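You operate a simulated robot arm through the tools that you are given. There is no shell and no other tool. Be economical: measure what you need, move in short steps, check, and stop when the job is done.

You are at the controls of a simulated robot arm. One attempt, no reset.

Task
Gauge chain piece No 53 for wear: worn goes in the red tray, good in the green.
Fine: lay it in the green gauge, pull the white lever, read the display and push the lever back before taking it out.

Only the result counts: the job must be done as asked and must still hold three seconds after the hand-in. Knocking over, shifting, dropping, spilling or breaking anything else fails it.

Robot
A 6-joint arm with a two-finger parallel gripper, fixed in place. Base frame: the origin is at the foot of the arm, x ahead of it, y to its left, z up; the work surface is at about z = 0.908. Lengths are in m, angles in rad, forces in N, time in s.
With the tool pointing down near the work surface it reaches from about 0.36 to 0.82 m from the base axis. Its first joint turns from -2.897 to 2.897 rad. Payload 3.91 kg.
The tool frame sits at the grasp point between the pads (the TCP): z along the fingers, y along the line on which they close. The tips reach 0.03 m beyond it. The gripper opens to 0.11 m. The fingers are 0.02 m wide and 0.01 m thick; the gripper's body (0.048 by 0.112 m) begins 0.055 m behind the TCP.
Orientation is told as [roll, pitch, yaw] about the base's x, y, z axes, in that order, counted from this pose: with the fingers straight down and closing along the base's y, the tool's x points along the base's -x, its y along +y and its z along -z.

Tools
- The arm moves only by the tool jog_arm. Its argument "targets" is one flat list of numbers, 7 for each row, row after row: the shift along the base's x, y, z in m, then the turn, a rotation vector about the base's x, y, z in rad, then the finger opening in m, from 0 to 0.11. In form: [tx, ty, tz, rx, ry, rz, gripper, tx, ty, tz, rx, ry, rz, gripper, ...]. A call has 1 to 20 rows; each row shifts and turns the commanded pose from where the row before left it. Each row takes 0.2 s and may step no farther than 0.05 m and 0.15 rad from the row before; otherwise, or with a gripper value out of range, the whole call is refused. A pose out of reach is approached as far as the arm can. The call stops where the force on the tool passes 40 N (or 10 N more than at its start, if that is more) or the arm is blocked; 0.2 s more then pass. Each finger travels about 0.045 m/s and halts on what it meets, pressing with about 33 N; the grip force reading is that of the motor and also rises with nothing between the fingers. The clock runs only during rows and for 0.2 s after the last one: add rows that do not move to give the fingers time. It gives the time, the measured TCP pose, the force on the tool (base axes), the opening and the grip force at its end, in the units of the frame above (readings bear some noise), with the torque about the TCP (base axes, N m) and any sound that the robot's microphone picked up.
- Cameras (640 x 400 px; columns grow to the right, rows downward): "scene" is fixed at [0.0434, 0.5055, 1.4913]; the picture's right is [-0.87, -0.50, 0.00], its down [-0.24, 0.42, -0.87] and it looks along [0.43, -0.76, -0.48] (base axes); focal length 311 px, centre (320, 200). "wrist" rides on the gripper at [0.077, 0.007, -0.114] in the tool frame; the picture's right is [-0.09, 1.00, 0.00], its down [-0.80, -0.07, -0.59] and it looks along [-0.59, -0.05, 0.80] (tool axes); focal length 270 px, centre (320, 200). There is no depth. A picture from a camera that has moved, and an enlarged one, comes with that camera's place and axes in the base frame and with its lens. The place of the scene camera against the robot may be out by one fixed shift of up to 0.018 m in any direction.
- camera(camera): a new picture of that camera. It takes no simulated time.
- raise_lower(by): slides the trunk up (or, below 0, down) by that many m; the arm rides with it, the base frame stays. It gives what a move gives, with no picture.
- zoom(camera, box): a new picture of the part [left, top, right, bottom] of that camera's present view, enlarged. It takes no simulated time.
- finish_job(): hands the job in; it is judged then, once.

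Go step by step. Nothing tells you positions but the pictures and the camera data: compare them with the known pose of the tool, close in by small moves and look again before you grip or let go. The budget is 120 turns and 84 pictures, counting those below and the enlarged ones. Unless the task says otherwise, let go and move clear before handing in, and close with one line.

The tools are called after ">>>" as a command line: name --argument value ..., lists and objects as JSON in quotes. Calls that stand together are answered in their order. jog_arm: Moves the arm, as the interface text tells. Its arguments: {"type":"object","properties":{"targets":{"type":"array"}},"required":["targets"]} The other tools are called the same way: raise_lower (by) slides the trunk up or down; camera (camera) takes a picture; zoom (camera, box) takes an enlarged picture of a part of a camera's view; finish_job () hands the job in.

At the start:

```text
t: 0.0
tcp_pos: [0.5314, -0.1702, 1.278]
tcp_rot: [0.002, 0.0, 0.0]
ft_force: [0.3, 0.0, -0.8]
ft_torque: [-0.01, 0.01, 0.01]
width: 0.1098
grasp_force: 0.1
trunk travel left (down, up): [-0.55, 0.06]
```

scene: 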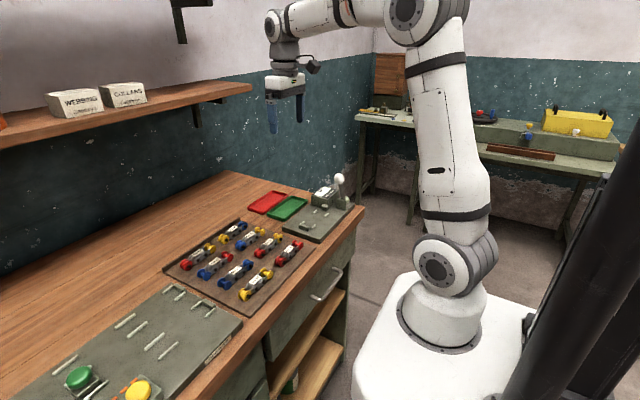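
wrist: 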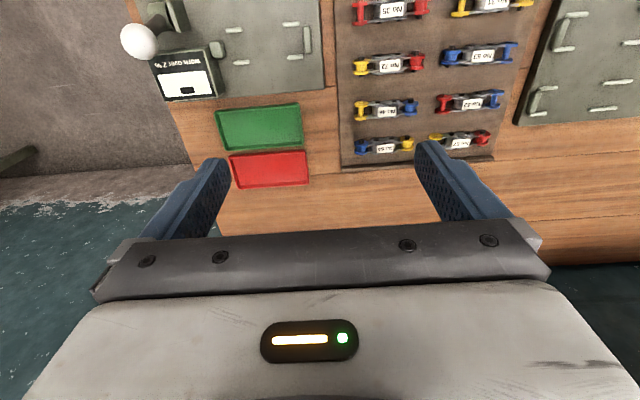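

The bench has eight chain pieces on a brown mat, a grey gauge with a white lever and display, and the two trays. I'll zoom in to read the tags and look at the gauge.

>>> zoom --camera "wrist" --box '[330, 0, 550, 170]'

>>> zoom --camera "wrist" --box '[110, 0, 340, 190]'

>>> zoom --camera "scene" --box '[160, 160, 380, 320]'

```text
2.35 times, centred on (440, 85) of wrist
camera zoom: at [0.4549, -0.1637, 1.3914], right [0.09, 1.0, 0.0], down [0.8, -0.07, 0.59], along [0.59, -0.05, -0.8], focal length 636 px, centre (38, 471)
```

zoom: 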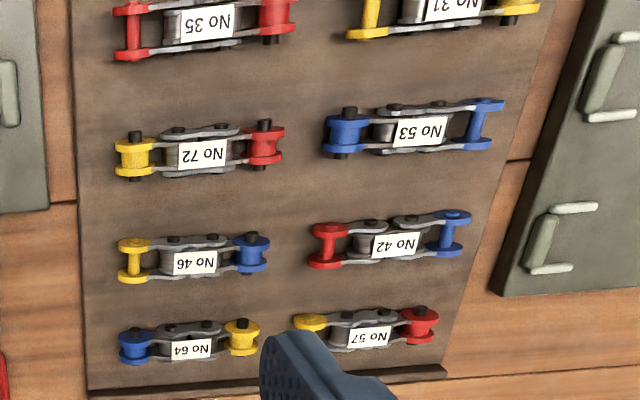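

```text
2.11 times, centred on (225, 95) of wrist
camera zoom: at [0.4549, -0.1637, 1.3914], right [0.09, 1.0, 0.0], down [0.8, -0.07, 0.59], along [0.59, -0.05, -0.8], focal length 569 px, centre (520, 421)
```

zoom: 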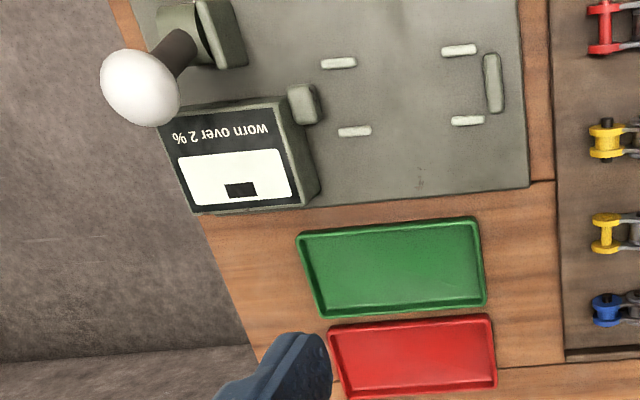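

```text
2.50 times, centred on (270, 240) of scene
camera zoom: at [0.0434, 0.5055, 1.4913], right [-0.87, -0.5, 0.0], down [-0.24, 0.42, -0.87], along [0.43, -0.76, -0.48], focal length 778 px, centre (445, 100)
```

zoom: 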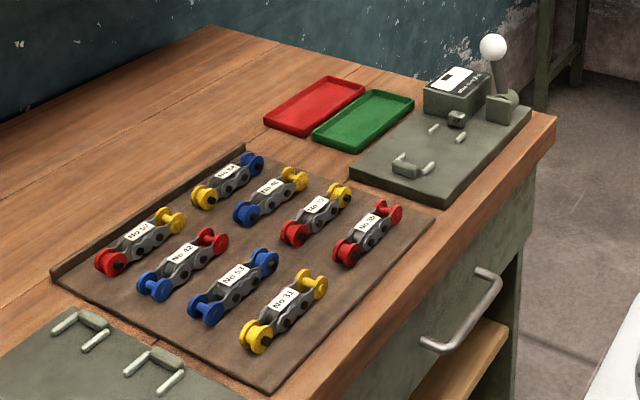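

No 53 (blue ends) lies near (0.54, 0.08), with its length along y. The gauge nest is near (0.50, -0.25). I'll turn the hand a quarter turn and move above No 53.

>>> jog_arm --targets '[0.001, 0.0225, -0.01, 0, 0, -0.1428, 0.11, 0.001, 0.0225, -0.01, 0, 0, -0.1428, 0.11, 0.001, 0.0225, -0.01, 0, 0, -0.1428, 0.11, 0.001, 0.0225, -0.01, 0, 0, -0.1428, 0.11, 0.001, 0.0225, -0.01, 0, 0, -0.1428, 0.11, 0.001, 0.0225, -0.01, 0, 0, -0.1428, 0.11, 0.001, 0.0225, -0.01, 0, 0, -0.1428, 0.11, 0.001, 0.0225, -0.01, 0, 0, -0.1428, 0.11, 0.001, 0.0225, -0.01, 0, 0, -0.1428, 0.11, 0.001, 0.0225, -0.01, 0, 0, -0.1428, 0.11, 0.001, 0.0225, -0.01, 0, 0, -0.1428, 0.11]'

>>> camera --camera "wrist"

>>> zoom --camera "scene" --box '[270, 165, 370, 255]'

>>> zoom --camera "scene" --box '[20, 270, 260, 400]'

```text
t: 2.4
tcp_pos: [0.5437, 0.0805, 1.1695]
tcp_rot: [0.0, 0.001, -1.573]
ft_force: [0.6, 0.6, -0.3]
ft_torque: [0.0, 0.0, 0.01]
width: 0.1101
grasp_force: 0.1
trunk travel left (down, up): [-0.55, 0.06]
```

```text
78 pictures are left
camera wrist: at [0.5513, 0.1569, 1.2832], right [1.0, -0.09, 0.0], down [-0.07, -0.8, 0.59], along [-0.05, -0.59, -0.8], focal length 270 px, centre (320, 200)
```

wrist: 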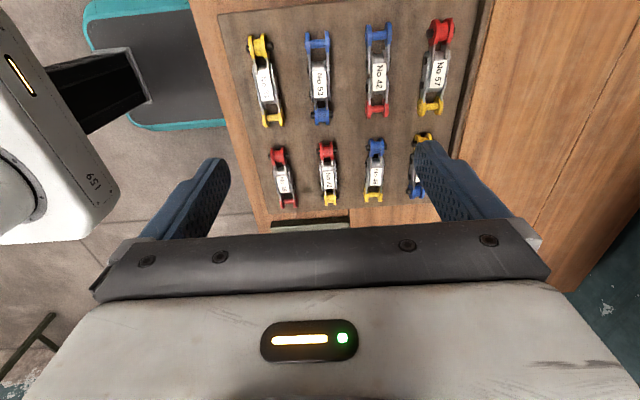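

```text
4.44 times, centred on (320, 210) of scene
camera zoom: at [0.0434, 0.5055, 1.4913], right [-0.87, -0.5, 0.0], down [-0.24, 0.42, -0.87], along [0.43, -0.76, -0.48], focal length 1384 px, centre (320, 156)
```

zoom: 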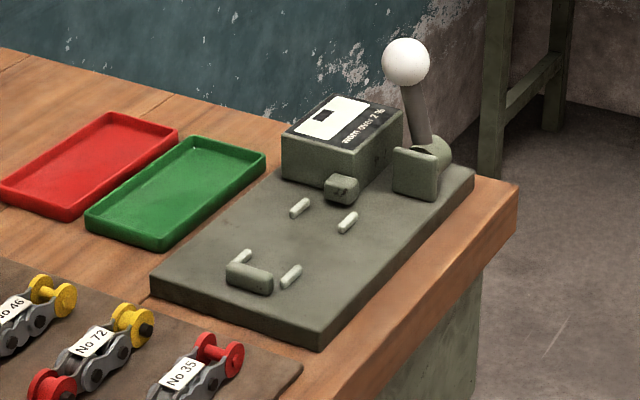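

```text
2.67 times, centred on (140, 335) of scene
camera zoom: at [0.0434, 0.5055, 1.4913], right [-0.87, -0.5, 0.0], down [-0.24, 0.42, -0.87], along [0.43, -0.76, -0.48], focal length 830 px, centre (800, -160)
```

zoom: 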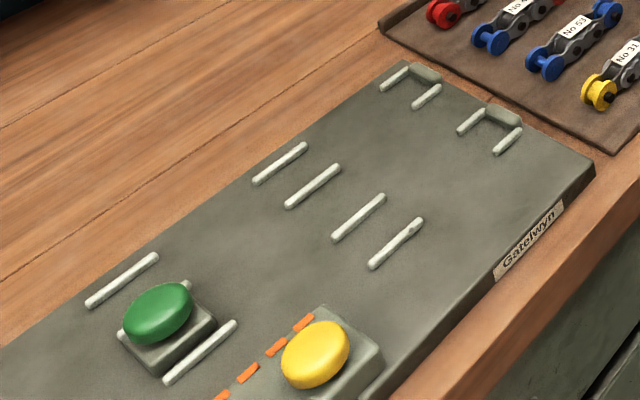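

No 53 is almost straight below the hand. I'll zoom in to check its angle and shape before going down.

>>> zoom --camera "wrist" --box '[235, 10, 405, 150]'

>>> zoom --camera "scene" --box '[180, 210, 320, 310]'

```text
2.86 times, centred on (320, 80) of wrist
camera zoom: at [0.5513, 0.1569, 1.2832], right [1.0, -0.09, 0.0], down [-0.07, -0.8, 0.59], along [-0.05, -0.59, -0.8], focal length 772 px, centre (320, 543)
```

zoom: 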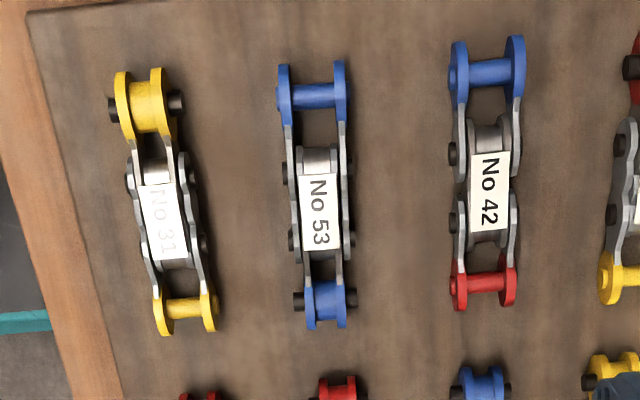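

```text
4.00 times, centred on (250, 260) of scene
camera zoom: at [0.0434, 0.5055, 1.4913], right [-0.87, -0.5, 0.0], down [-0.24, 0.42, -0.87], along [0.43, -0.76, -0.48], focal length 1245 px, centre (600, -40)
```

zoom: 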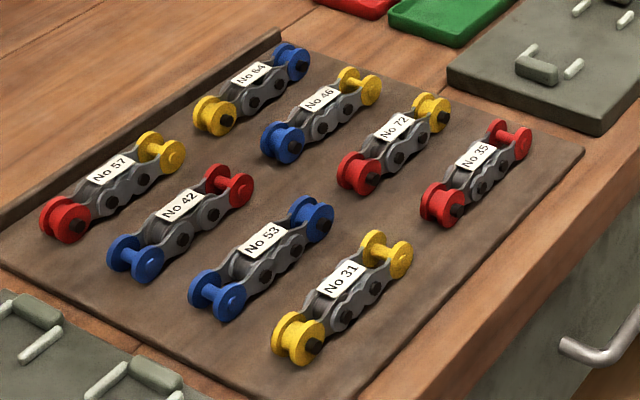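

No 53 is centred near (0.544, 0.075) and lies nearly parallel to y. I'll narrow the fingers to clear its neighbours, lower partway and check.

>>> jog_arm --targets '[0, -0.001, -0.03, 0, 0, 0, 0.06, 0, -0.001, -0.03, 0, 0, 0, 0.06, 0, -0.001, -0.03, 0, 0, 0, 0.06, 0, -0.001, -0.03, 0, 0, 0, 0.06, 0, -0.001, -0.03, 0, 0, 0, 0.06, 0, 0, -0.02, 0, 0, 0, 0.06]'

>>> camera --camera "wrist"

>>> zoom --camera "scene" --box '[180, 190, 320, 310]'

```text
t: 3.8
tcp_pos: [0.5415, 0.0732, 0.9965]
tcp_rot: [0.001, -0.001, -1.57]
ft_force: [-0.5, 0.4, 0.3]
ft_torque: [0.03, 0.03, -0.01]
width: 0.0599
grasp_force: 0.2
trunk travel left (down, up): [-0.55, 0.06]
```

```text
73 pictures are left
camera wrist: at [0.5493, 0.149, 1.1114], right [1.0, -0.09, 0.0], down [-0.07, -0.8, 0.59], along [-0.05, -0.59, -0.8], focal length 270 px, centre (320, 200)
```

wrist: 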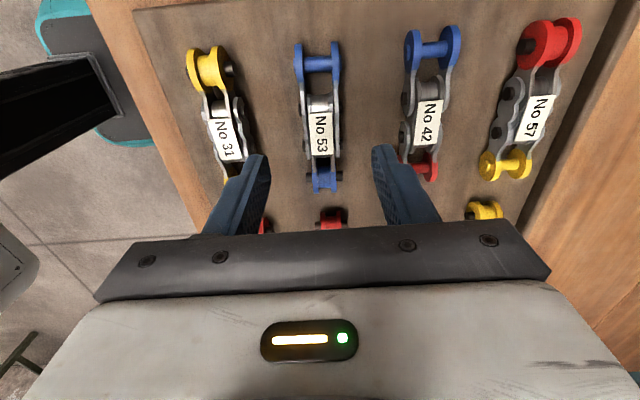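

```text
3.33 times, centred on (250, 250) of scene
camera zoom: at [0.0434, 0.5055, 1.4913], right [-0.87, -0.5, 0.0], down [-0.24, 0.42, -0.87], along [0.43, -0.76, -0.48], focal length 1038 px, centre (553, 33)
```

zoom: 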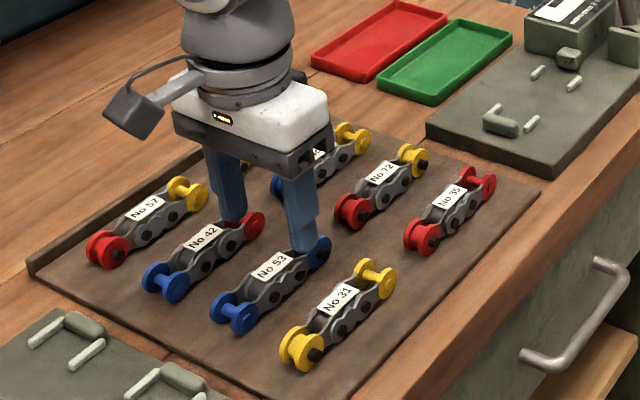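

Both are aligned within a few mm. I'll correct x and y, then descend with the fingers on either side of No 53.

>>> jog_arm --targets '[0.0025, 0.004, -0.015, 0, 0, 0, 0.06, 0, 0, -0.015, 0, 0, 0, 0.06, 0, 0, -0.01, 0, 0, 0, 0.06, 0, 0, -0.006, 0, 0, 0, 0.06]'

>>> zoom --camera "wrist" --box '[200, 20, 460, 240]'

>>> zoom --camera "scene" --box '[200, 220, 300, 310]'

```text
t: 4.8
tcp_pos: [0.5456, 0.0784, 0.9516]
tcp_rot: [0.001, -0.001, -1.568]
ft_force: [0.2, 0.1, -0.6]
ft_torque: [0.05, -0.01, -0.04]
width: 0.0601
grasp_force: 0.1
trunk travel left (down, up): [-0.55, 0.06]
```

```text
1.82 times, centred on (330, 130) of wrist
camera zoom: at [0.5525, 0.1549, 1.066], right [1.0, -0.09, 0.0], down [-0.07, -0.8, 0.59], along [-0.05, -0.59, -0.8], focal length 491 px, centre (302, 327)
```

zoom: 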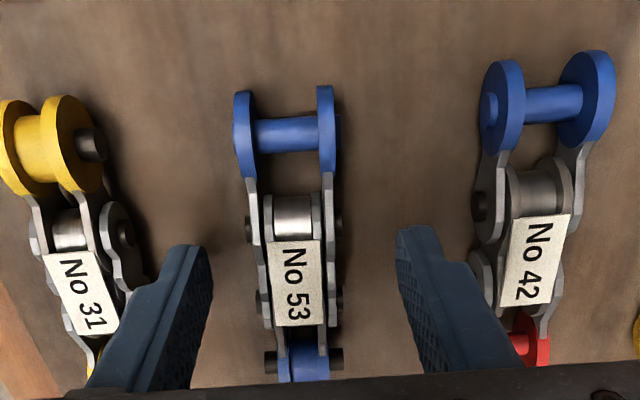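

```text
4.44 times, centred on (250, 265) of scene
camera zoom: at [0.0434, 0.5055, 1.4913], right [-0.87, -0.5, 0.0], down [-0.24, 0.42, -0.87], along [0.43, -0.76, -0.48], focal length 1384 px, centre (631, -89)
```

zoom: 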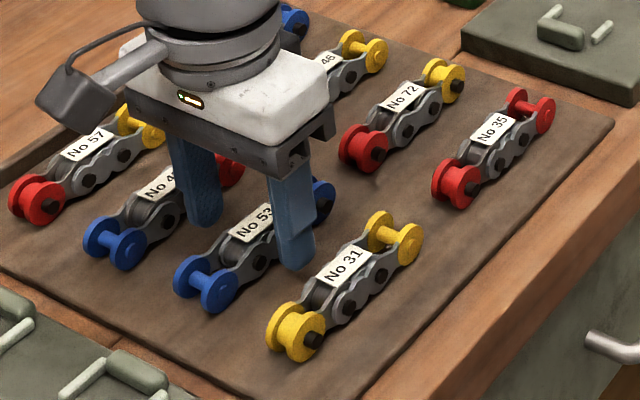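

The fingers straddle the piece cleanly, so I'll lower 3 mm and close on it.

>>> jog_arm --targets '[-0.001, -0.0015, -0.003, 0, 0, 0, 0.06, 0, 0, 0, 0, 0, 0, 0.04, 0, 0, 0, 0, 0, 0, 0.02, 0, 0, 0, 0, 0, 0, 0.01, 0, 0, 0, 0, 0, 0, 0.01, 0, 0, 0, 0, 0, 0, 0.01]'

>>> zoom --camera "wrist" --box '[200, 20, 460, 240]'

```text
t: 6.2
tcp_pos: [0.5438, 0.0769, 0.9489]
tcp_rot: [0.0, 0.0, -1.569]
ft_force: [-0.6, -1.0, -0.9]
ft_torque: [-0.03, -0.01, -0.01]
width: 0.0297
grasp_force: 33.4
trunk travel left (down, up): [-0.55, 0.06]
```

```text
1.82 times, centred on (330, 130) of wrist
camera zoom: at [0.5513, 0.1526, 1.063], right [1.0, -0.09, 0.0], down [-0.07, -0.8, 0.59], along [-0.05, -0.59, -0.8], focal length 491 px, centre (302, 327)
```

zoom: 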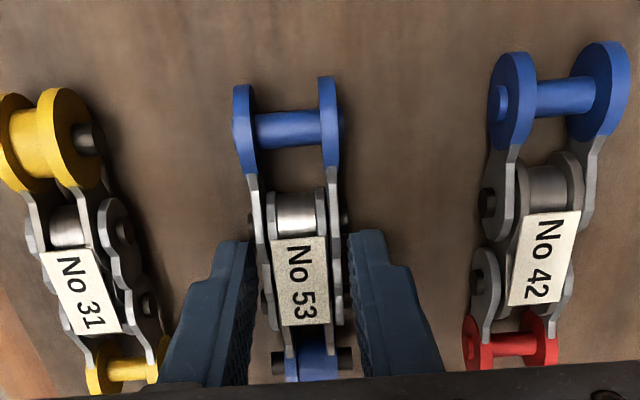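

I have it, with a 30 mm grip. Next I'll lift and carry it to above the gauge.

>>> jog_arm --targets '[0, 0, 0.02, 0, 0, 0, 0.01, 0, 0, 0.03, 0, 0, 0, 0.01, 0, 0, 0.05, 0, 0, 0, 0.01, 0, 0, 0.05, 0, 0, 0, 0.01, -0.005, -0.04, 0, 0, 0, 0, 0.01, -0.005, -0.04, 0, 0, 0, 0, 0.01, -0.005, -0.04, 0, 0, 0, 0, 0.01, -0.005, -0.04, 0, 0, 0, 0, 0.01, -0.005, -0.04, 0, 0, 0, 0, 0.01, -0.01, -0.03, 0, 0, 0, 0, 0.01, -0.01, -0.02, 0, 0, 0, 0, 0.01]'

>>> camera --camera "wrist"

>>> zoom --camera "scene" --box '[230, 130, 370, 250]'

```text
t: 8.6
tcp_pos: [0.4989, -0.1776, 1.0966]
tcp_rot: [0.0, -0.001, -1.569]
ft_force: [0.5, -0.1, -2.2]
ft_torque: [-0.03, -0.01, 0.01]
width: 0.0294
grasp_force: 33.5
trunk travel left (down, up): [-0.55, 0.06]
```

```text
68 pictures are left
camera wrist: at [0.5071, -0.101, 1.2109], right [1.0, -0.09, 0.0], down [-0.07, -0.8, 0.59], along [-0.05, -0.59, -0.8], focal length 270 px, centre (320, 200)
```

wrist: 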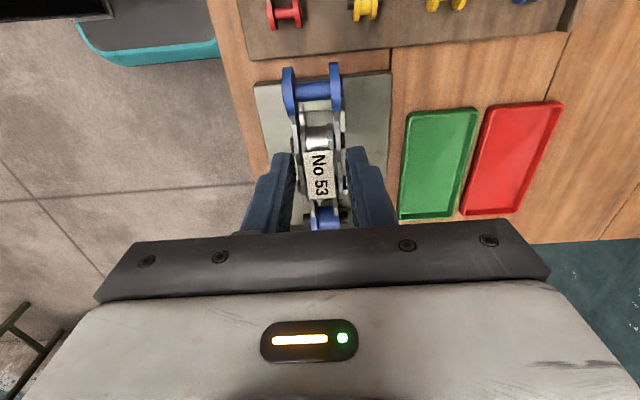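

```text
3.33 times, centred on (300, 190) of scene
camera zoom: at [0.0434, 0.5055, 1.4913], right [-0.87, -0.5, 0.0], down [-0.24, 0.42, -0.87], along [0.43, -0.76, -0.48], focal length 1038 px, centre (387, 233)
```

zoom: 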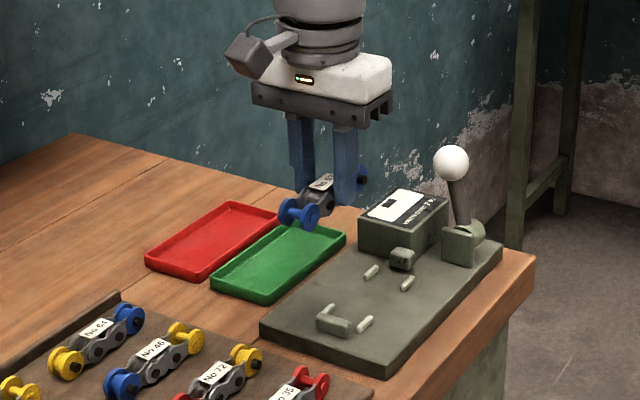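

The held piece hides the nest. I'll go up and sideways (+x) so the wrist camera can see the gauge beside it.

>>> jog_arm --targets '[0.02, -0.015, 0.03, 0, 0, 0, 0.01, 0.02, -0.015, 0.03, 0, 0, 0, 0.01, 0.02, -0.015, 0.03, 0, 0, 0, 0.01, 0.02, -0.015, 0.01, 0, 0, 0, 0.01, 0.02, -0.015, 0, 0, 0, 0, 0.01, 0, 0, 0, 0, 0, 0, 0.01]'

>>> camera --camera "wrist"

>>> zoom --camera "wrist" --box '[150, 0, 310, 130]'

```text
t: 10.0
tcp_pos: [0.5972, -0.2485, 1.1994]
tcp_rot: [-0.001, 0.001, -1.569]
ft_force: [-0.2, -0.2, -1.8]
ft_torque: [-0.05, 0.01, 0.01]
width: 0.0294
grasp_force: 33.1
trunk travel left (down, up): [-0.55, 0.06]
```

```text
66 pictures are left
camera wrist: at [0.6054, -0.1719, 1.3135], right [1.0, -0.09, 0.0], down [-0.07, -0.8, 0.59], along [-0.05, -0.59, -0.8], focal length 270 px, centre (320, 200)
```

wrist: 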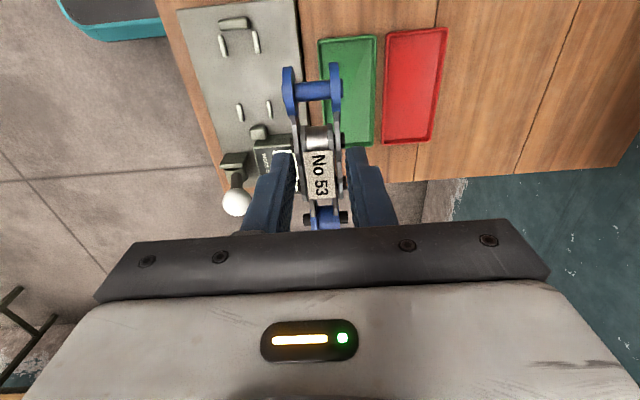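

```text
3.08 times, centred on (230, 65) of wrist
camera zoom: at [0.6054, -0.1719, 1.3135], right [1.0, -0.09, 0.0], down [-0.07, -0.8, 0.59], along [-0.05, -0.59, -0.8], focal length 832 px, centre (597, 615)
```

zoom: 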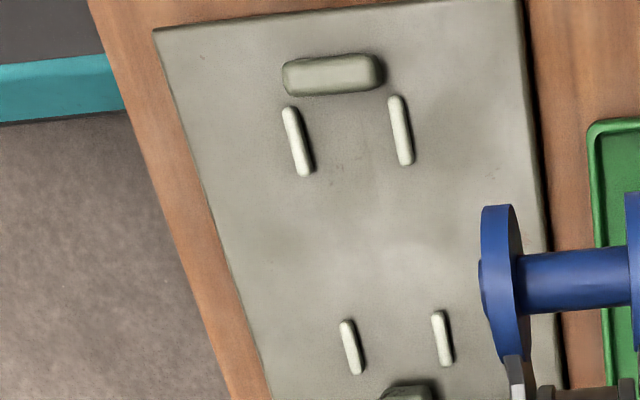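

From two views the nest centre is about (0.4995, -0.251), with rail tops near z 0.92 and a gap of about 0.118 between stop and jaw. I'll bring the piece above it, stop short and check.

>>> jog_arm --targets '[-0.03, -0.001, -0.02, 0, 0, 0, 0.01, -0.03, -0.001, -0.03, 0, 0, 0, 0.01, -0.0377, -0.001, -0.03, 0, 0, 0, 0.01, 0, 0, -0.04, 0, 0, 0, 0.01, 0, 0, -0.04, 0, 0, 0, 0.01, 0, 0, -0.03, 0, 0, 0, 0.01, 0, 0, -0.02, 0, 0, 0, 0.01, 0, 0, -0.01, 0, 0, 0, 0.01]'

>>> camera --camera "wrist"

>>> zoom --camera "scene" --box '[270, 160, 370, 250]'

```text
t: 11.8
tcp_pos: [0.5026, -0.2526, 0.9759]
tcp_rot: [-0.002, 0.001, -1.569]
ft_force: [-0.3, 0.2, -2.0]
ft_torque: [-0.03, 0.02, -0.05]
width: 0.0295
grasp_force: 32.4
trunk travel left (down, up): [-0.55, 0.06]
```

```text
64 pictures are left
camera wrist: at [0.5101, -0.1764, 1.0904], right [1.0, -0.09, 0.0], down [-0.07, -0.8, 0.59], along [-0.05, -0.59, -0.8], focal length 270 px, centre (320, 200)
```

wrist: 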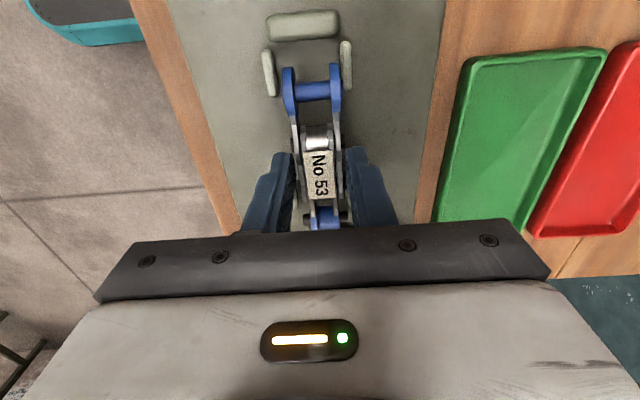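

```text
4.44 times, centred on (320, 205) of scene
camera zoom: at [0.0434, 0.5055, 1.4913], right [-0.87, -0.5, 0.0], down [-0.24, 0.42, -0.87], along [0.43, -0.76, -0.48], focal length 1384 px, centre (320, 178)
```

zoom: 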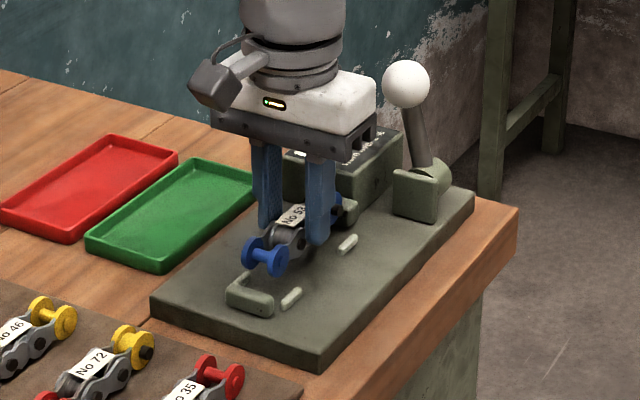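

The piece is about 3 mm too far in +x relative to the rails. I'll correct that and lower slowly.

>>> jog_arm --targets '[-0.0032, 0.001, 0, 0, 0, 0, 0.01, 0, 0, -0.008, 0, 0, 0, 0.01, 0, 0, -0.004, 0, 0, 0, 0.01, 0, 0, 0, 0, 0, 0, 0.01]'

>>> zoom --camera "wrist" --box '[220, 0, 420, 150]'

>>> zoom --camera "scene" --box '[290, 190, 350, 240]'

```text
t: 12.8
tcp_pos: [0.4992, -0.2531, 0.9659]
tcp_rot: [0.001, 0.0, -1.569]
ft_force: [-0.1, 0.3, -2.3]
ft_torque: [-0.01, -0.02, 0.01]
width: 0.0296
grasp_force: 32.9
trunk travel left (down, up): [-0.55, 0.06]
```

```text
2.67 times, centred on (320, 75) of wrist
camera zoom: at [0.5061, -0.1757, 1.0796], right [1.0, -0.09, 0.0], down [-0.07, -0.8, 0.59], along [-0.05, -0.59, -0.8], focal length 721 px, centre (320, 533)
```

zoom: 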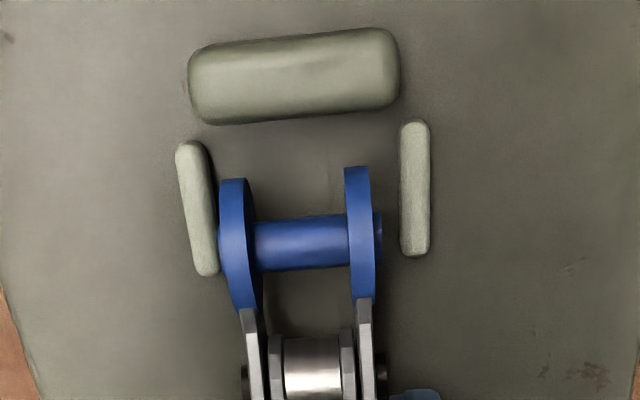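

```text
8.00 times, centred on (320, 215) of scene
camera zoom: at [0.0434, 0.5055, 1.4913], right [-0.87, -0.5, 0.0], down [-0.24, 0.42, -0.87], along [0.43, -0.76, -0.48], focal length 2490 px, centre (320, 80)
```

zoom: 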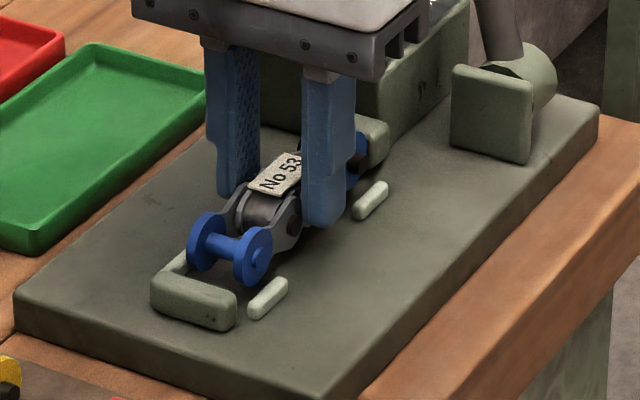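

It is slightly low in x and slightly close to the jaw, so I'll nudge it 1 mm each way and keep lowering in small steps.

>>> jog_arm --targets '[0.001, 0.0015, 0, 0, 0, 0, 0.01, 0, 0, -0.004, 0, 0, 0, 0.01, 0, 0, -0.003, 0, 0, 0, 0.01, 0, 0, 0, 0, 0, 0, 0.01]'

>>> zoom --camera "wrist" --box '[220, 0, 420, 150]'

>>> zoom --camera "scene" --box '[290, 190, 350, 240]'

```text
t: 13.8
tcp_pos: [0.4982, -0.25, 0.9605]
tcp_rot: [0.002, -0.003, -1.569]
ft_force: [2.0, -1.4, 14.9]
ft_torque: [0.62, 0.04, -0.01]
width: 0.0293
grasp_force: 33.4
trunk travel left (down, up): [-0.55, 0.06]
```

```text
2.67 times, centred on (320, 75) of wrist
camera zoom: at [0.5059, -0.1735, 1.075], right [1.0, -0.09, 0.0], down [-0.07, -0.8, 0.6], along [-0.05, -0.59, -0.8], focal length 721 px, centre (320, 533)
```

zoom: 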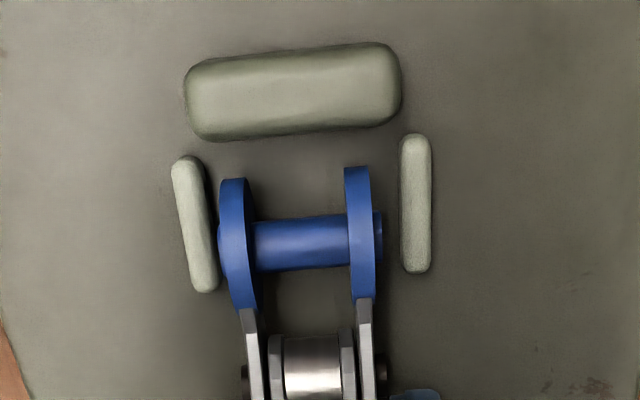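

```text
8.00 times, centred on (320, 215) of scene
camera zoom: at [0.0434, 0.5055, 1.4913], right [-0.87, -0.5, 0.0], down [-0.24, 0.42, -0.87], along [0.43, -0.76, -0.48], focal length 2490 px, centre (320, 80)
```

zoom: 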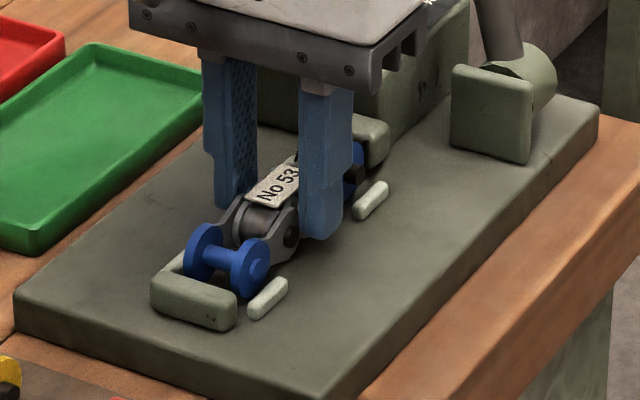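

Contact came at z 0.9605 with the load centred, so the +y spool seems to be sitting on the plate. I'll shift +1.5 mm in x away from the left rail, press lightly to check, then open.

>>> jog_arm --targets '[0, 0, 0.002, 0, 0, 0, 0.01, 0.002, 0, 0, 0, 0, 0, 0.01, 0, 0, -0.0015, 0, 0, 0, 0.01, 0, 0, 0, 0, 0, 0, 0.01]'

>>> zoom --camera "wrist" --box '[220, 0, 420, 150]'

```text
t: 14.8
tcp_pos: [0.5005, -0.2494, 0.96]
tcp_rot: [-0.001, -0.001, -1.568]
ft_force: [-5.0, 0.0, 11.5]
ft_torque: [-0.37, 0.17, -0.14]
width: 0.0295
grasp_force: 33.0
trunk travel left (down, up): [-0.55, 0.06]
```

```text
2.67 times, centred on (320, 75) of wrist
camera zoom: at [0.5068, -0.1736, 1.0751], right [1.0, -0.09, 0.0], down [-0.07, -0.8, 0.59], along [-0.05, -0.59, -0.8], focal length 721 px, centre (320, 533)
```

zoom: 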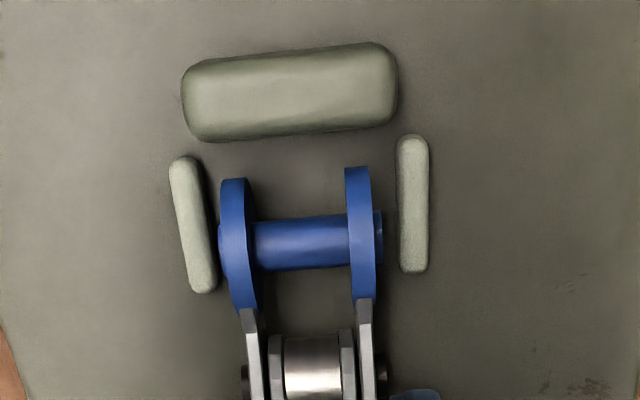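

A small sideways load appears at the -y end, so I'll back off 1 mm in x and check.

>>> jog_arm --targets '[0, 0, 0.0015, 0, 0, 0, 0.01, -0.001, 0, 0, 0, 0, 0, 0.01, 0, 0, -0.001, 0, 0, 0, 0.01, 0, 0, 0, 0, 0, 0, 0.01]'

>>> zoom --camera "scene" --box '[295, 190, 345, 235]'

>>> zoom --camera "wrist" --box '[240, 100, 400, 240]'

```text
t: 15.8
tcp_pos: [0.5004, -0.2506, 0.9616]
tcp_rot: [0.001, -0.002, -1.568]
ft_force: [4.2, 2.9, 12.0]
ft_torque: [0.74, -0.12, -0.18]
width: 0.0298
grasp_force: 33.2
trunk travel left (down, up): [-0.55, 0.06]
```

```text
8.89 times, centred on (320, 212) of scene
camera zoom: at [0.0434, 0.5055, 1.4913], right [-0.87, -0.5, 0.0], down [-0.24, 0.42, -0.87], along [0.43, -0.76, -0.48], focal length 2767 px, centre (320, 89)
```

zoom: 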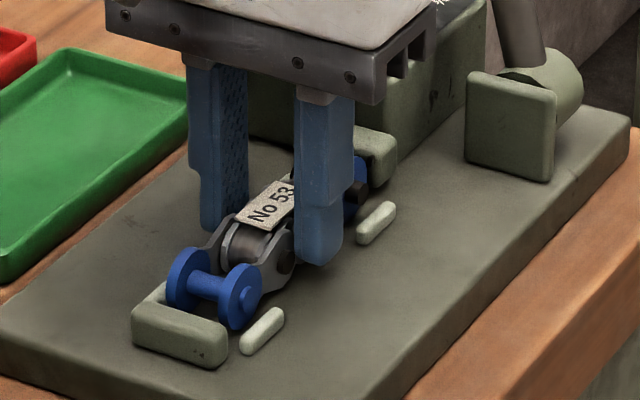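

```text
2.86 times, centred on (320, 170) of wrist
camera zoom: at [0.5071, -0.1738, 1.075], right [1.0, -0.09, 0.0], down [-0.07, -0.8, 0.6], along [-0.05, -0.59, -0.8], focal length 772 px, centre (320, 286)
```

zoom: 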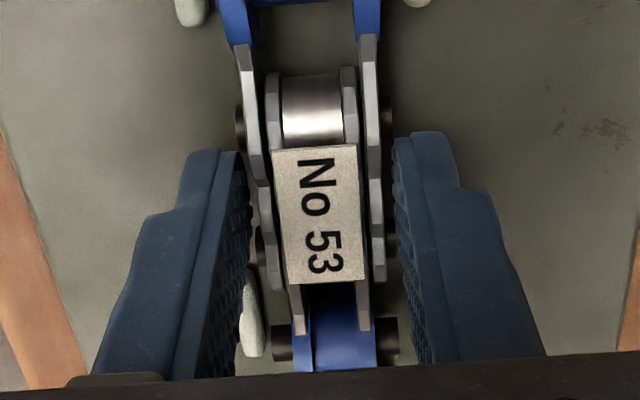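

The piece sits centred between the rails and the fingers are clear of them. I'll release it in the nest and watch.

>>> jog_arm --targets '[0, 0, 0, 0, 0, 0, 0.036, 0, 0, 0, 0, 0, 0, 0.045, 0, 0, 0, 0, 0, 0, 0.06, 0, 0, 0, 0, 0, 0, 0.06]'

>>> zoom --camera "scene" --box '[295, 190, 345, 235]'

>>> zoom --camera "wrist" --box '[200, 0, 440, 240]'

```text
t: 16.8
tcp_pos: [0.4987, -0.2513, 0.96]
tcp_rot: [0.001, 0.0, -1.569]
ft_force: [-0.1, 0.1, 0.0]
ft_torque: [-0.01, 0.01, 0.02]
width: 0.0601
grasp_force: 0.1
trunk travel left (down, up): [-0.55, 0.06]
```

```text
8.89 times, centred on (320, 212) of scene
camera zoom: at [0.0434, 0.5055, 1.4913], right [-0.87, -0.5, 0.0], down [-0.24, 0.42, -0.87], along [0.43, -0.76, -0.48], focal length 2767 px, centre (320, 89)
```

zoom: 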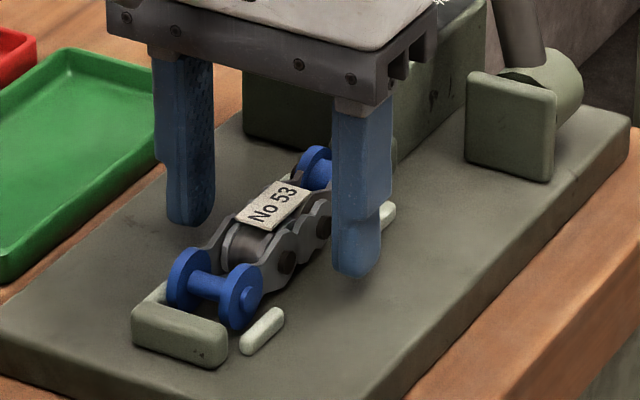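

```text
1.67 times, centred on (320, 120) of wrist
camera zoom: at [0.5071, -0.1743, 1.0742], right [1.0, -0.09, 0.0], down [-0.07, -0.8, 0.59], along [-0.05, -0.59, -0.8], focal length 450 px, centre (320, 333)
```

zoom: 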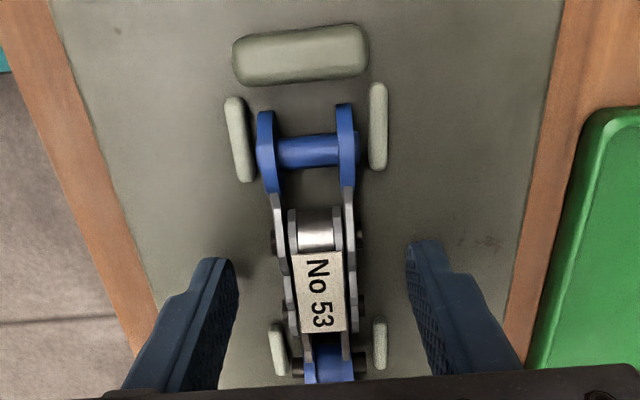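

No 53 rests inside the nest. I'll retreat upward and study the lever.

>>> jog_arm --targets '[0, 0, 0.03, 0, 0, 0, 0.06, 0, 0, 0.05, 0, 0, 0, 0.06, 0.02, -0.02, 0.05, 0, 0, 0, 0.06, 0.03, -0.03, 0.05, 0, 0, 0, 0.06, 0.03, -0.03, 0.02, 0, 0, 0, 0.03, 0.03, -0.03, 0, 0, 0, 0, 0.0, 0, 0, 0, 0, 0, 0, 0]'

>>> camera --camera "wrist"

>>> zoom --camera "scene" --box '[290, 160, 370, 240]'

```text
refused: row 3 steps farther than a row can; nothing moved
```

```text
53 pictures are left
camera wrist: at [0.5071, -0.1743, 1.0742], right [1.0, -0.09, 0.0], down [-0.07, -0.8, 0.59], along [-0.05, -0.59, -0.8], focal length 270 px, centre (320, 200)
```

wrist: 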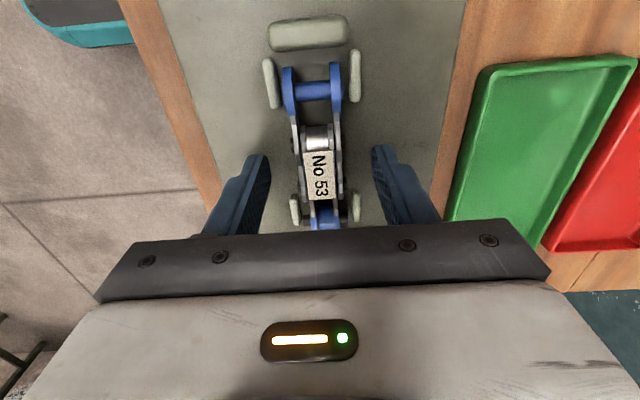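

```text
5.00 times, centred on (330, 200) of scene
camera zoom: at [0.0434, 0.5055, 1.4913], right [-0.87, -0.5, 0.0], down [-0.24, 0.42, -0.87], along [0.43, -0.76, -0.48], focal length 1557 px, centre (270, 200)
```

zoom: 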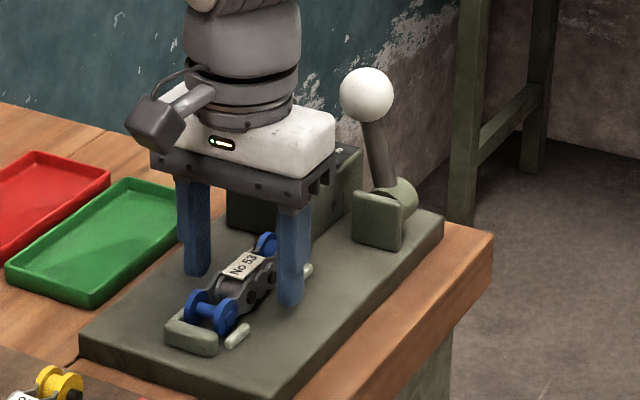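

One row was too long, so I'll resend it as smaller rows.

>>> jog_arm --targets '[0, 0, 0.03, 0, 0, 0, 0.06, 0, 0, 0.045, 0, 0, 0, 0.06, 0.02, -0.01, 0.04, 0, 0, 0, 0.06, 0.025, -0.03, 0.03, 0, 0, 0, 0.06, 0.03, -0.03, 0.02, 0, 0, 0, 0.03, 0.03, -0.03, 0, 0, 0, 0, 0.0, 0, 0, 0, 0, 0, 0, 0]'

>>> camera --camera "wrist"

>>> zoom --camera "scene" --box '[300, 160, 365, 225]'

```text
t: 18.4
tcp_pos: [0.6072, -0.3549, 1.1255]
tcp_rot: [0.001, 0.001, -1.57]
ft_force: [-0.6, 0.0, 0.4]
ft_torque: [0.02, -0.01, -0.02]
width: 0.0
grasp_force: 8.6
trunk travel left (down, up): [-0.55, 0.06]
```

```text
51 pictures are left
camera wrist: at [0.6152, -0.2788, 1.2391], right [1.0, -0.09, 0.0], down [-0.07, -0.8, 0.59], along [-0.05, -0.59, -0.8], focal length 270 px, centre (320, 200)
```

wrist: 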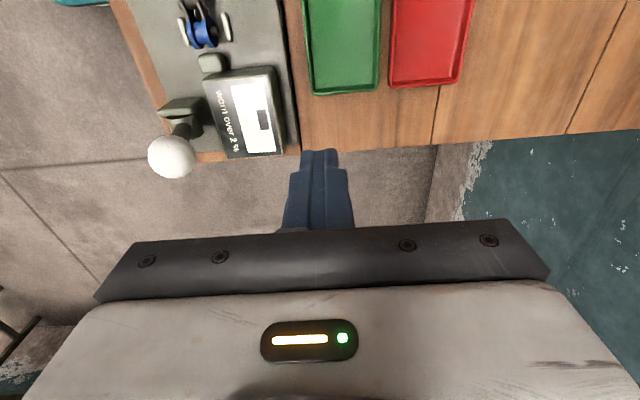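

```text
6.15 times, centred on (332, 192) of scene
camera zoom: at [0.0434, 0.5055, 1.4913], right [-0.87, -0.5, 0.0], down [-0.24, 0.42, -0.87], along [0.43, -0.76, -0.48], focal length 1916 px, centre (243, 246)
```

zoom: 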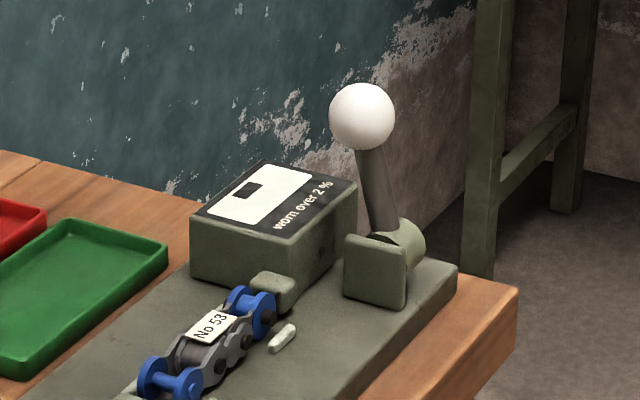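

The ball is at about (0.475, -0.378, 1.025). It leans toward +x over a pivot near x 0.453, so "pull" means toward the robot (-x). I'll move above the ball with the fingers open along x to cage it.

>>> jog_arm --targets '[-0.04, -0.007, 0, 0, 0, 0, 0.03, -0.04, -0.008, 0, 0, 0, 0, 0.06, -0.04, -0.008, 0, 0, 0, 0, 0.07, -0.012, 0, 0, 0, 0, 0, 0.07, 0, 0, 0, 0, 0, 0, 0.07]'

>>> camera --camera "wrist"

>>> zoom --camera "scene" --box '[290, 130, 370, 220]'

```text
t: 19.6
tcp_pos: [0.4756, -0.375, 1.125]
tcp_rot: [0.001, 0.0, -1.568]
ft_force: [0.5, -0.8, 0.1]
ft_torque: [0.0, -0.01, 0.01]
width: 0.0699
grasp_force: 0.0
trunk travel left (down, up): [-0.55, 0.06]
```

```text
49 pictures are left
camera wrist: at [0.4831, -0.2985, 1.2383], right [1.0, -0.09, 0.0], down [-0.07, -0.8, 0.59], along [-0.05, -0.59, -0.8], focal length 270 px, centre (320, 200)
```

wrist: 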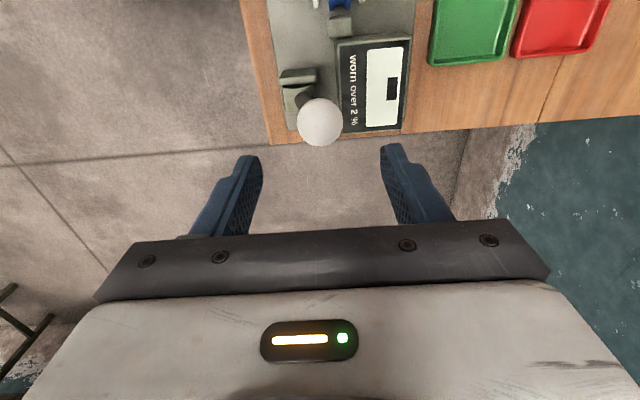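

```text
4.44 times, centred on (330, 175) of scene
camera zoom: at [0.0434, 0.5055, 1.4913], right [-0.87, -0.5, 0.0], down [-0.24, 0.42, -0.87], along [0.43, -0.76, -0.48], focal length 1384 px, centre (276, 311)
```

zoom: 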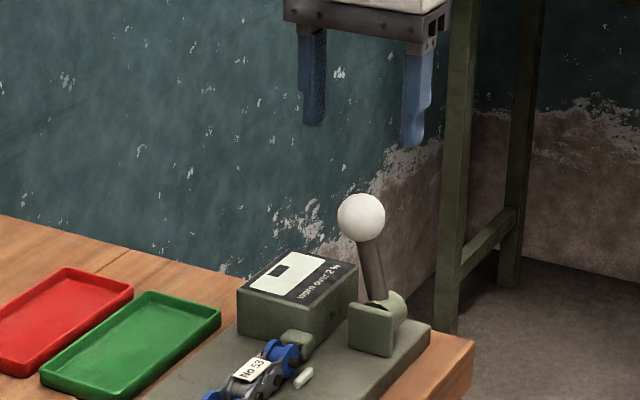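

The ball position is confirmed at (0.476, -0.378). I'll lower the open fingers around it.

>>> jog_arm --targets '[0.0005, -0.003, -0.025, 0, 0, 0, 0.07, 0, 0, -0.025, 0, 0, 0, 0.07, 0, 0, -0.02, 0, 0, 0, 0.07, 0, 0, -0.012, 0, 0, 0, 0.07, 0, 0, 0, 0, 0, 0, 0.055]'

>>> camera --camera "wrist"

>>> zoom --camera "scene" --box '[290, 130, 370, 220]'

```text
t: 20.8
tcp_pos: [0.4746, -0.3778, 1.0422]
tcp_rot: [0.0, 0.0, -1.568]
ft_force: [-1.4, 1.2, -0.2]
ft_torque: [-0.01, 0.02, -0.02]
width: 0.0551
grasp_force: 0.1
trunk travel left (down, up): [-0.55, 0.06]
```

```text
47 pictures are left
camera wrist: at [0.4829, -0.301, 1.1567], right [1.0, -0.09, 0.0], down [-0.07, -0.8, 0.59], along [-0.05, -0.59, -0.8], focal length 270 px, centre (320, 200)
```

wrist: 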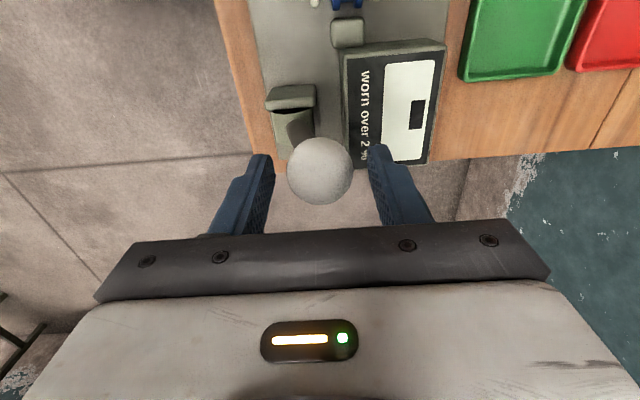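

```text
4.44 times, centred on (330, 175) of scene
camera zoom: at [0.0434, 0.5055, 1.4913], right [-0.87, -0.5, 0.0], down [-0.24, 0.42, -0.87], along [0.43, -0.76, -0.48], focal length 1384 px, centre (276, 311)
```

zoom: 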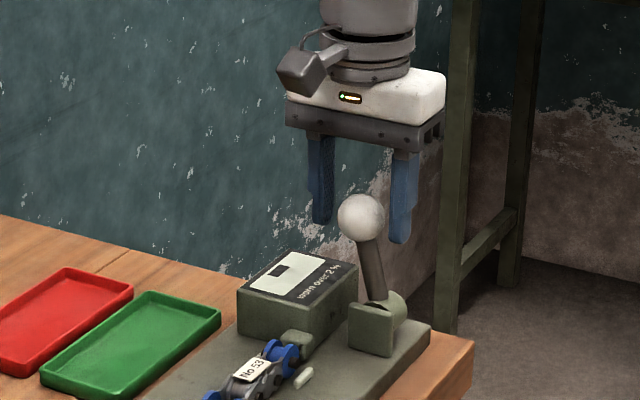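

The ball is caged between the fingers. I'll pull toward the robot in small steps, then look.

>>> jog_arm --targets '[-0.006, 0, 0, 0, 0, 0, 0.055, -0.006, 0, 0, 0, 0, 0, 0.055, -0.006, 0, 0, 0, 0, 0, 0.055, -0.006, 0, 0, 0, 0, 0, 0.055, -0.006, 0, 0, 0, 0, 0, 0.055]'

>>> zoom --camera "scene" --box '[290, 130, 370, 220]'

```text
t: 22.0
tcp_pos: [0.4436, -0.3759, 1.0423]
tcp_rot: [0.001, 0.0, -1.569]
ft_force: [0.1, -0.3, 0.9]
ft_torque: [-0.02, 0.02, 0.02]
width: 0.055
grasp_force: 0.0
trunk travel left (down, up): [-0.55, 0.06]
```

```text
4.44 times, centred on (330, 175) of scene
camera zoom: at [0.0434, 0.5055, 1.4913], right [-0.87, -0.5, 0.0], down [-0.24, 0.42, -0.87], along [0.43, -0.76, -0.48], focal length 1384 px, centre (276, 311)
```

zoom: 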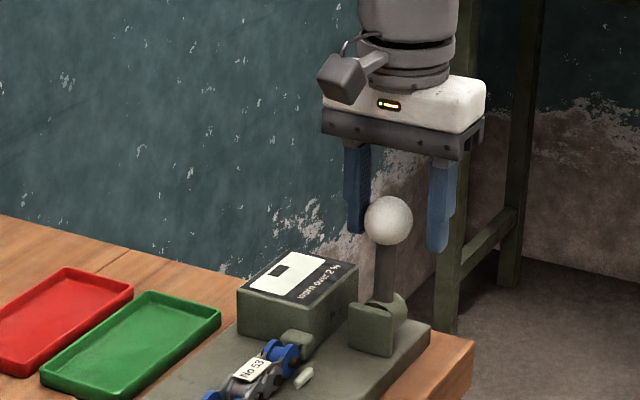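

The lever follows with almost no force, so I'll keep going.

>>> jog_arm --targets '[-0.006, 0, 0, 0, 0, 0, 0.055, -0.006, 0, -0.001, 0, 0, 0, 0.055, -0.006, 0, -0.001, 0, 0, 0, 0.055, -0.006, 0, -0.002, 0, 0, 0, 0.055, -0.006, 0, -0.003, 0, 0, 0, 0.055]'

>>> zoom --camera "scene" --box '[290, 130, 370, 220]'

```text
t: 23.2
tcp_pos: [0.4134, -0.3749, 1.037]
tcp_rot: [0.0, 0.001, -1.57]
ft_force: [0.6, -0.5, -0.2]
ft_torque: [-0.02, 0.0, 0.02]
width: 0.0549
grasp_force: 0.0
trunk travel left (down, up): [-0.55, 0.06]
```

```text
4.44 times, centred on (330, 175) of scene
camera zoom: at [0.0434, 0.5055, 1.4913], right [-0.87, -0.5, 0.0], down [-0.24, 0.42, -0.87], along [0.43, -0.76, -0.48], focal length 1384 px, centre (276, 311)
```

zoom: 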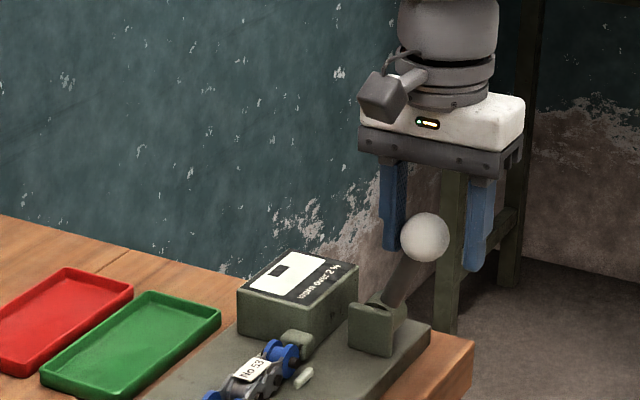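

Still moving freely, so I'll continue along the arc.

>>> jog_arm --targets '[-0.005, 0, -0.003, 0, 0, 0, 0.055, -0.005, 0, -0.003, 0, 0, 0, 0.055, -0.005, 0, -0.003, 0, 0, 0, 0.055, -0.005, 0, -0.004, 0, 0, 0, 0.055]'

>>> zoom --camera "scene" --box '[290, 130, 370, 220]'

```text
t: 24.2
tcp_pos: [0.3929, -0.3776, 1.0231]
tcp_rot: [0.0, 0.0, -1.57]
ft_force: [0.0, 0.2, 0.3]
ft_torque: [-0.02, 0.02, 0.0]
width: 0.0549
grasp_force: 0.1
trunk travel left (down, up): [-0.55, 0.06]
```

```text
4.44 times, centred on (330, 175) of scene
camera zoom: at [0.0434, 0.5055, 1.4913], right [-0.87, -0.5, 0.0], down [-0.24, 0.42, -0.87], along [0.43, -0.76, -0.48], focal length 1384 px, centre (276, 311)
```

zoom: 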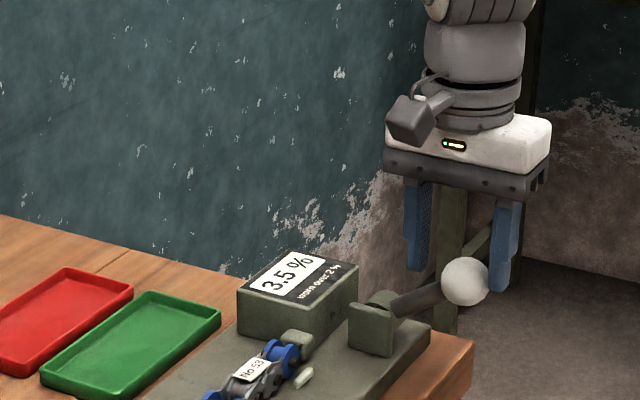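

The lever went over and the display came on. I'll read it closely.

>>> zoom --camera "scene" --box '[295, 180, 345, 225]'

>>> camera --camera "wrist"

```text
8.89 times, centred on (320, 202) of scene
camera zoom: at [0.0434, 0.5055, 1.4913], right [-0.87, -0.5, 0.0], down [-0.24, 0.42, -0.87], along [0.43, -0.76, -0.48], focal length 2767 px, centre (320, 178)
```

zoom: 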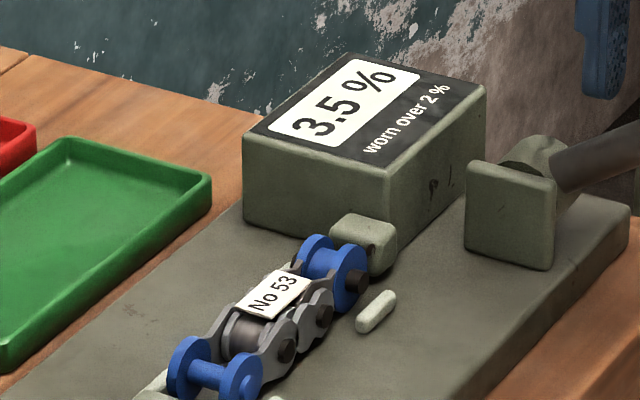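

```text
41 pictures are left
camera wrist: at [0.4002, -0.3007, 1.1368], right [1.0, -0.09, 0.0], down [-0.07, -0.8, 0.59], along [-0.05, -0.59, -0.8], focal length 270 px, centre (320, 200)
```

wrist: 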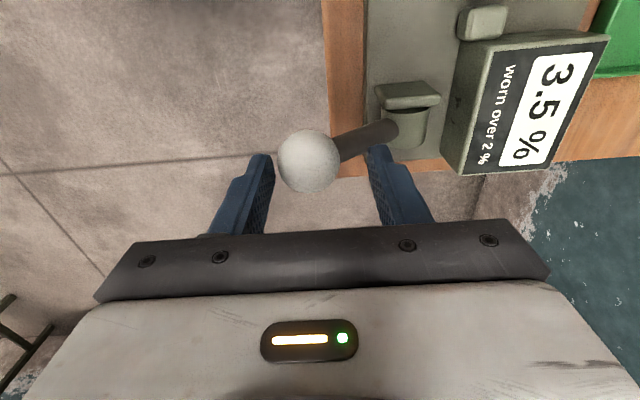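

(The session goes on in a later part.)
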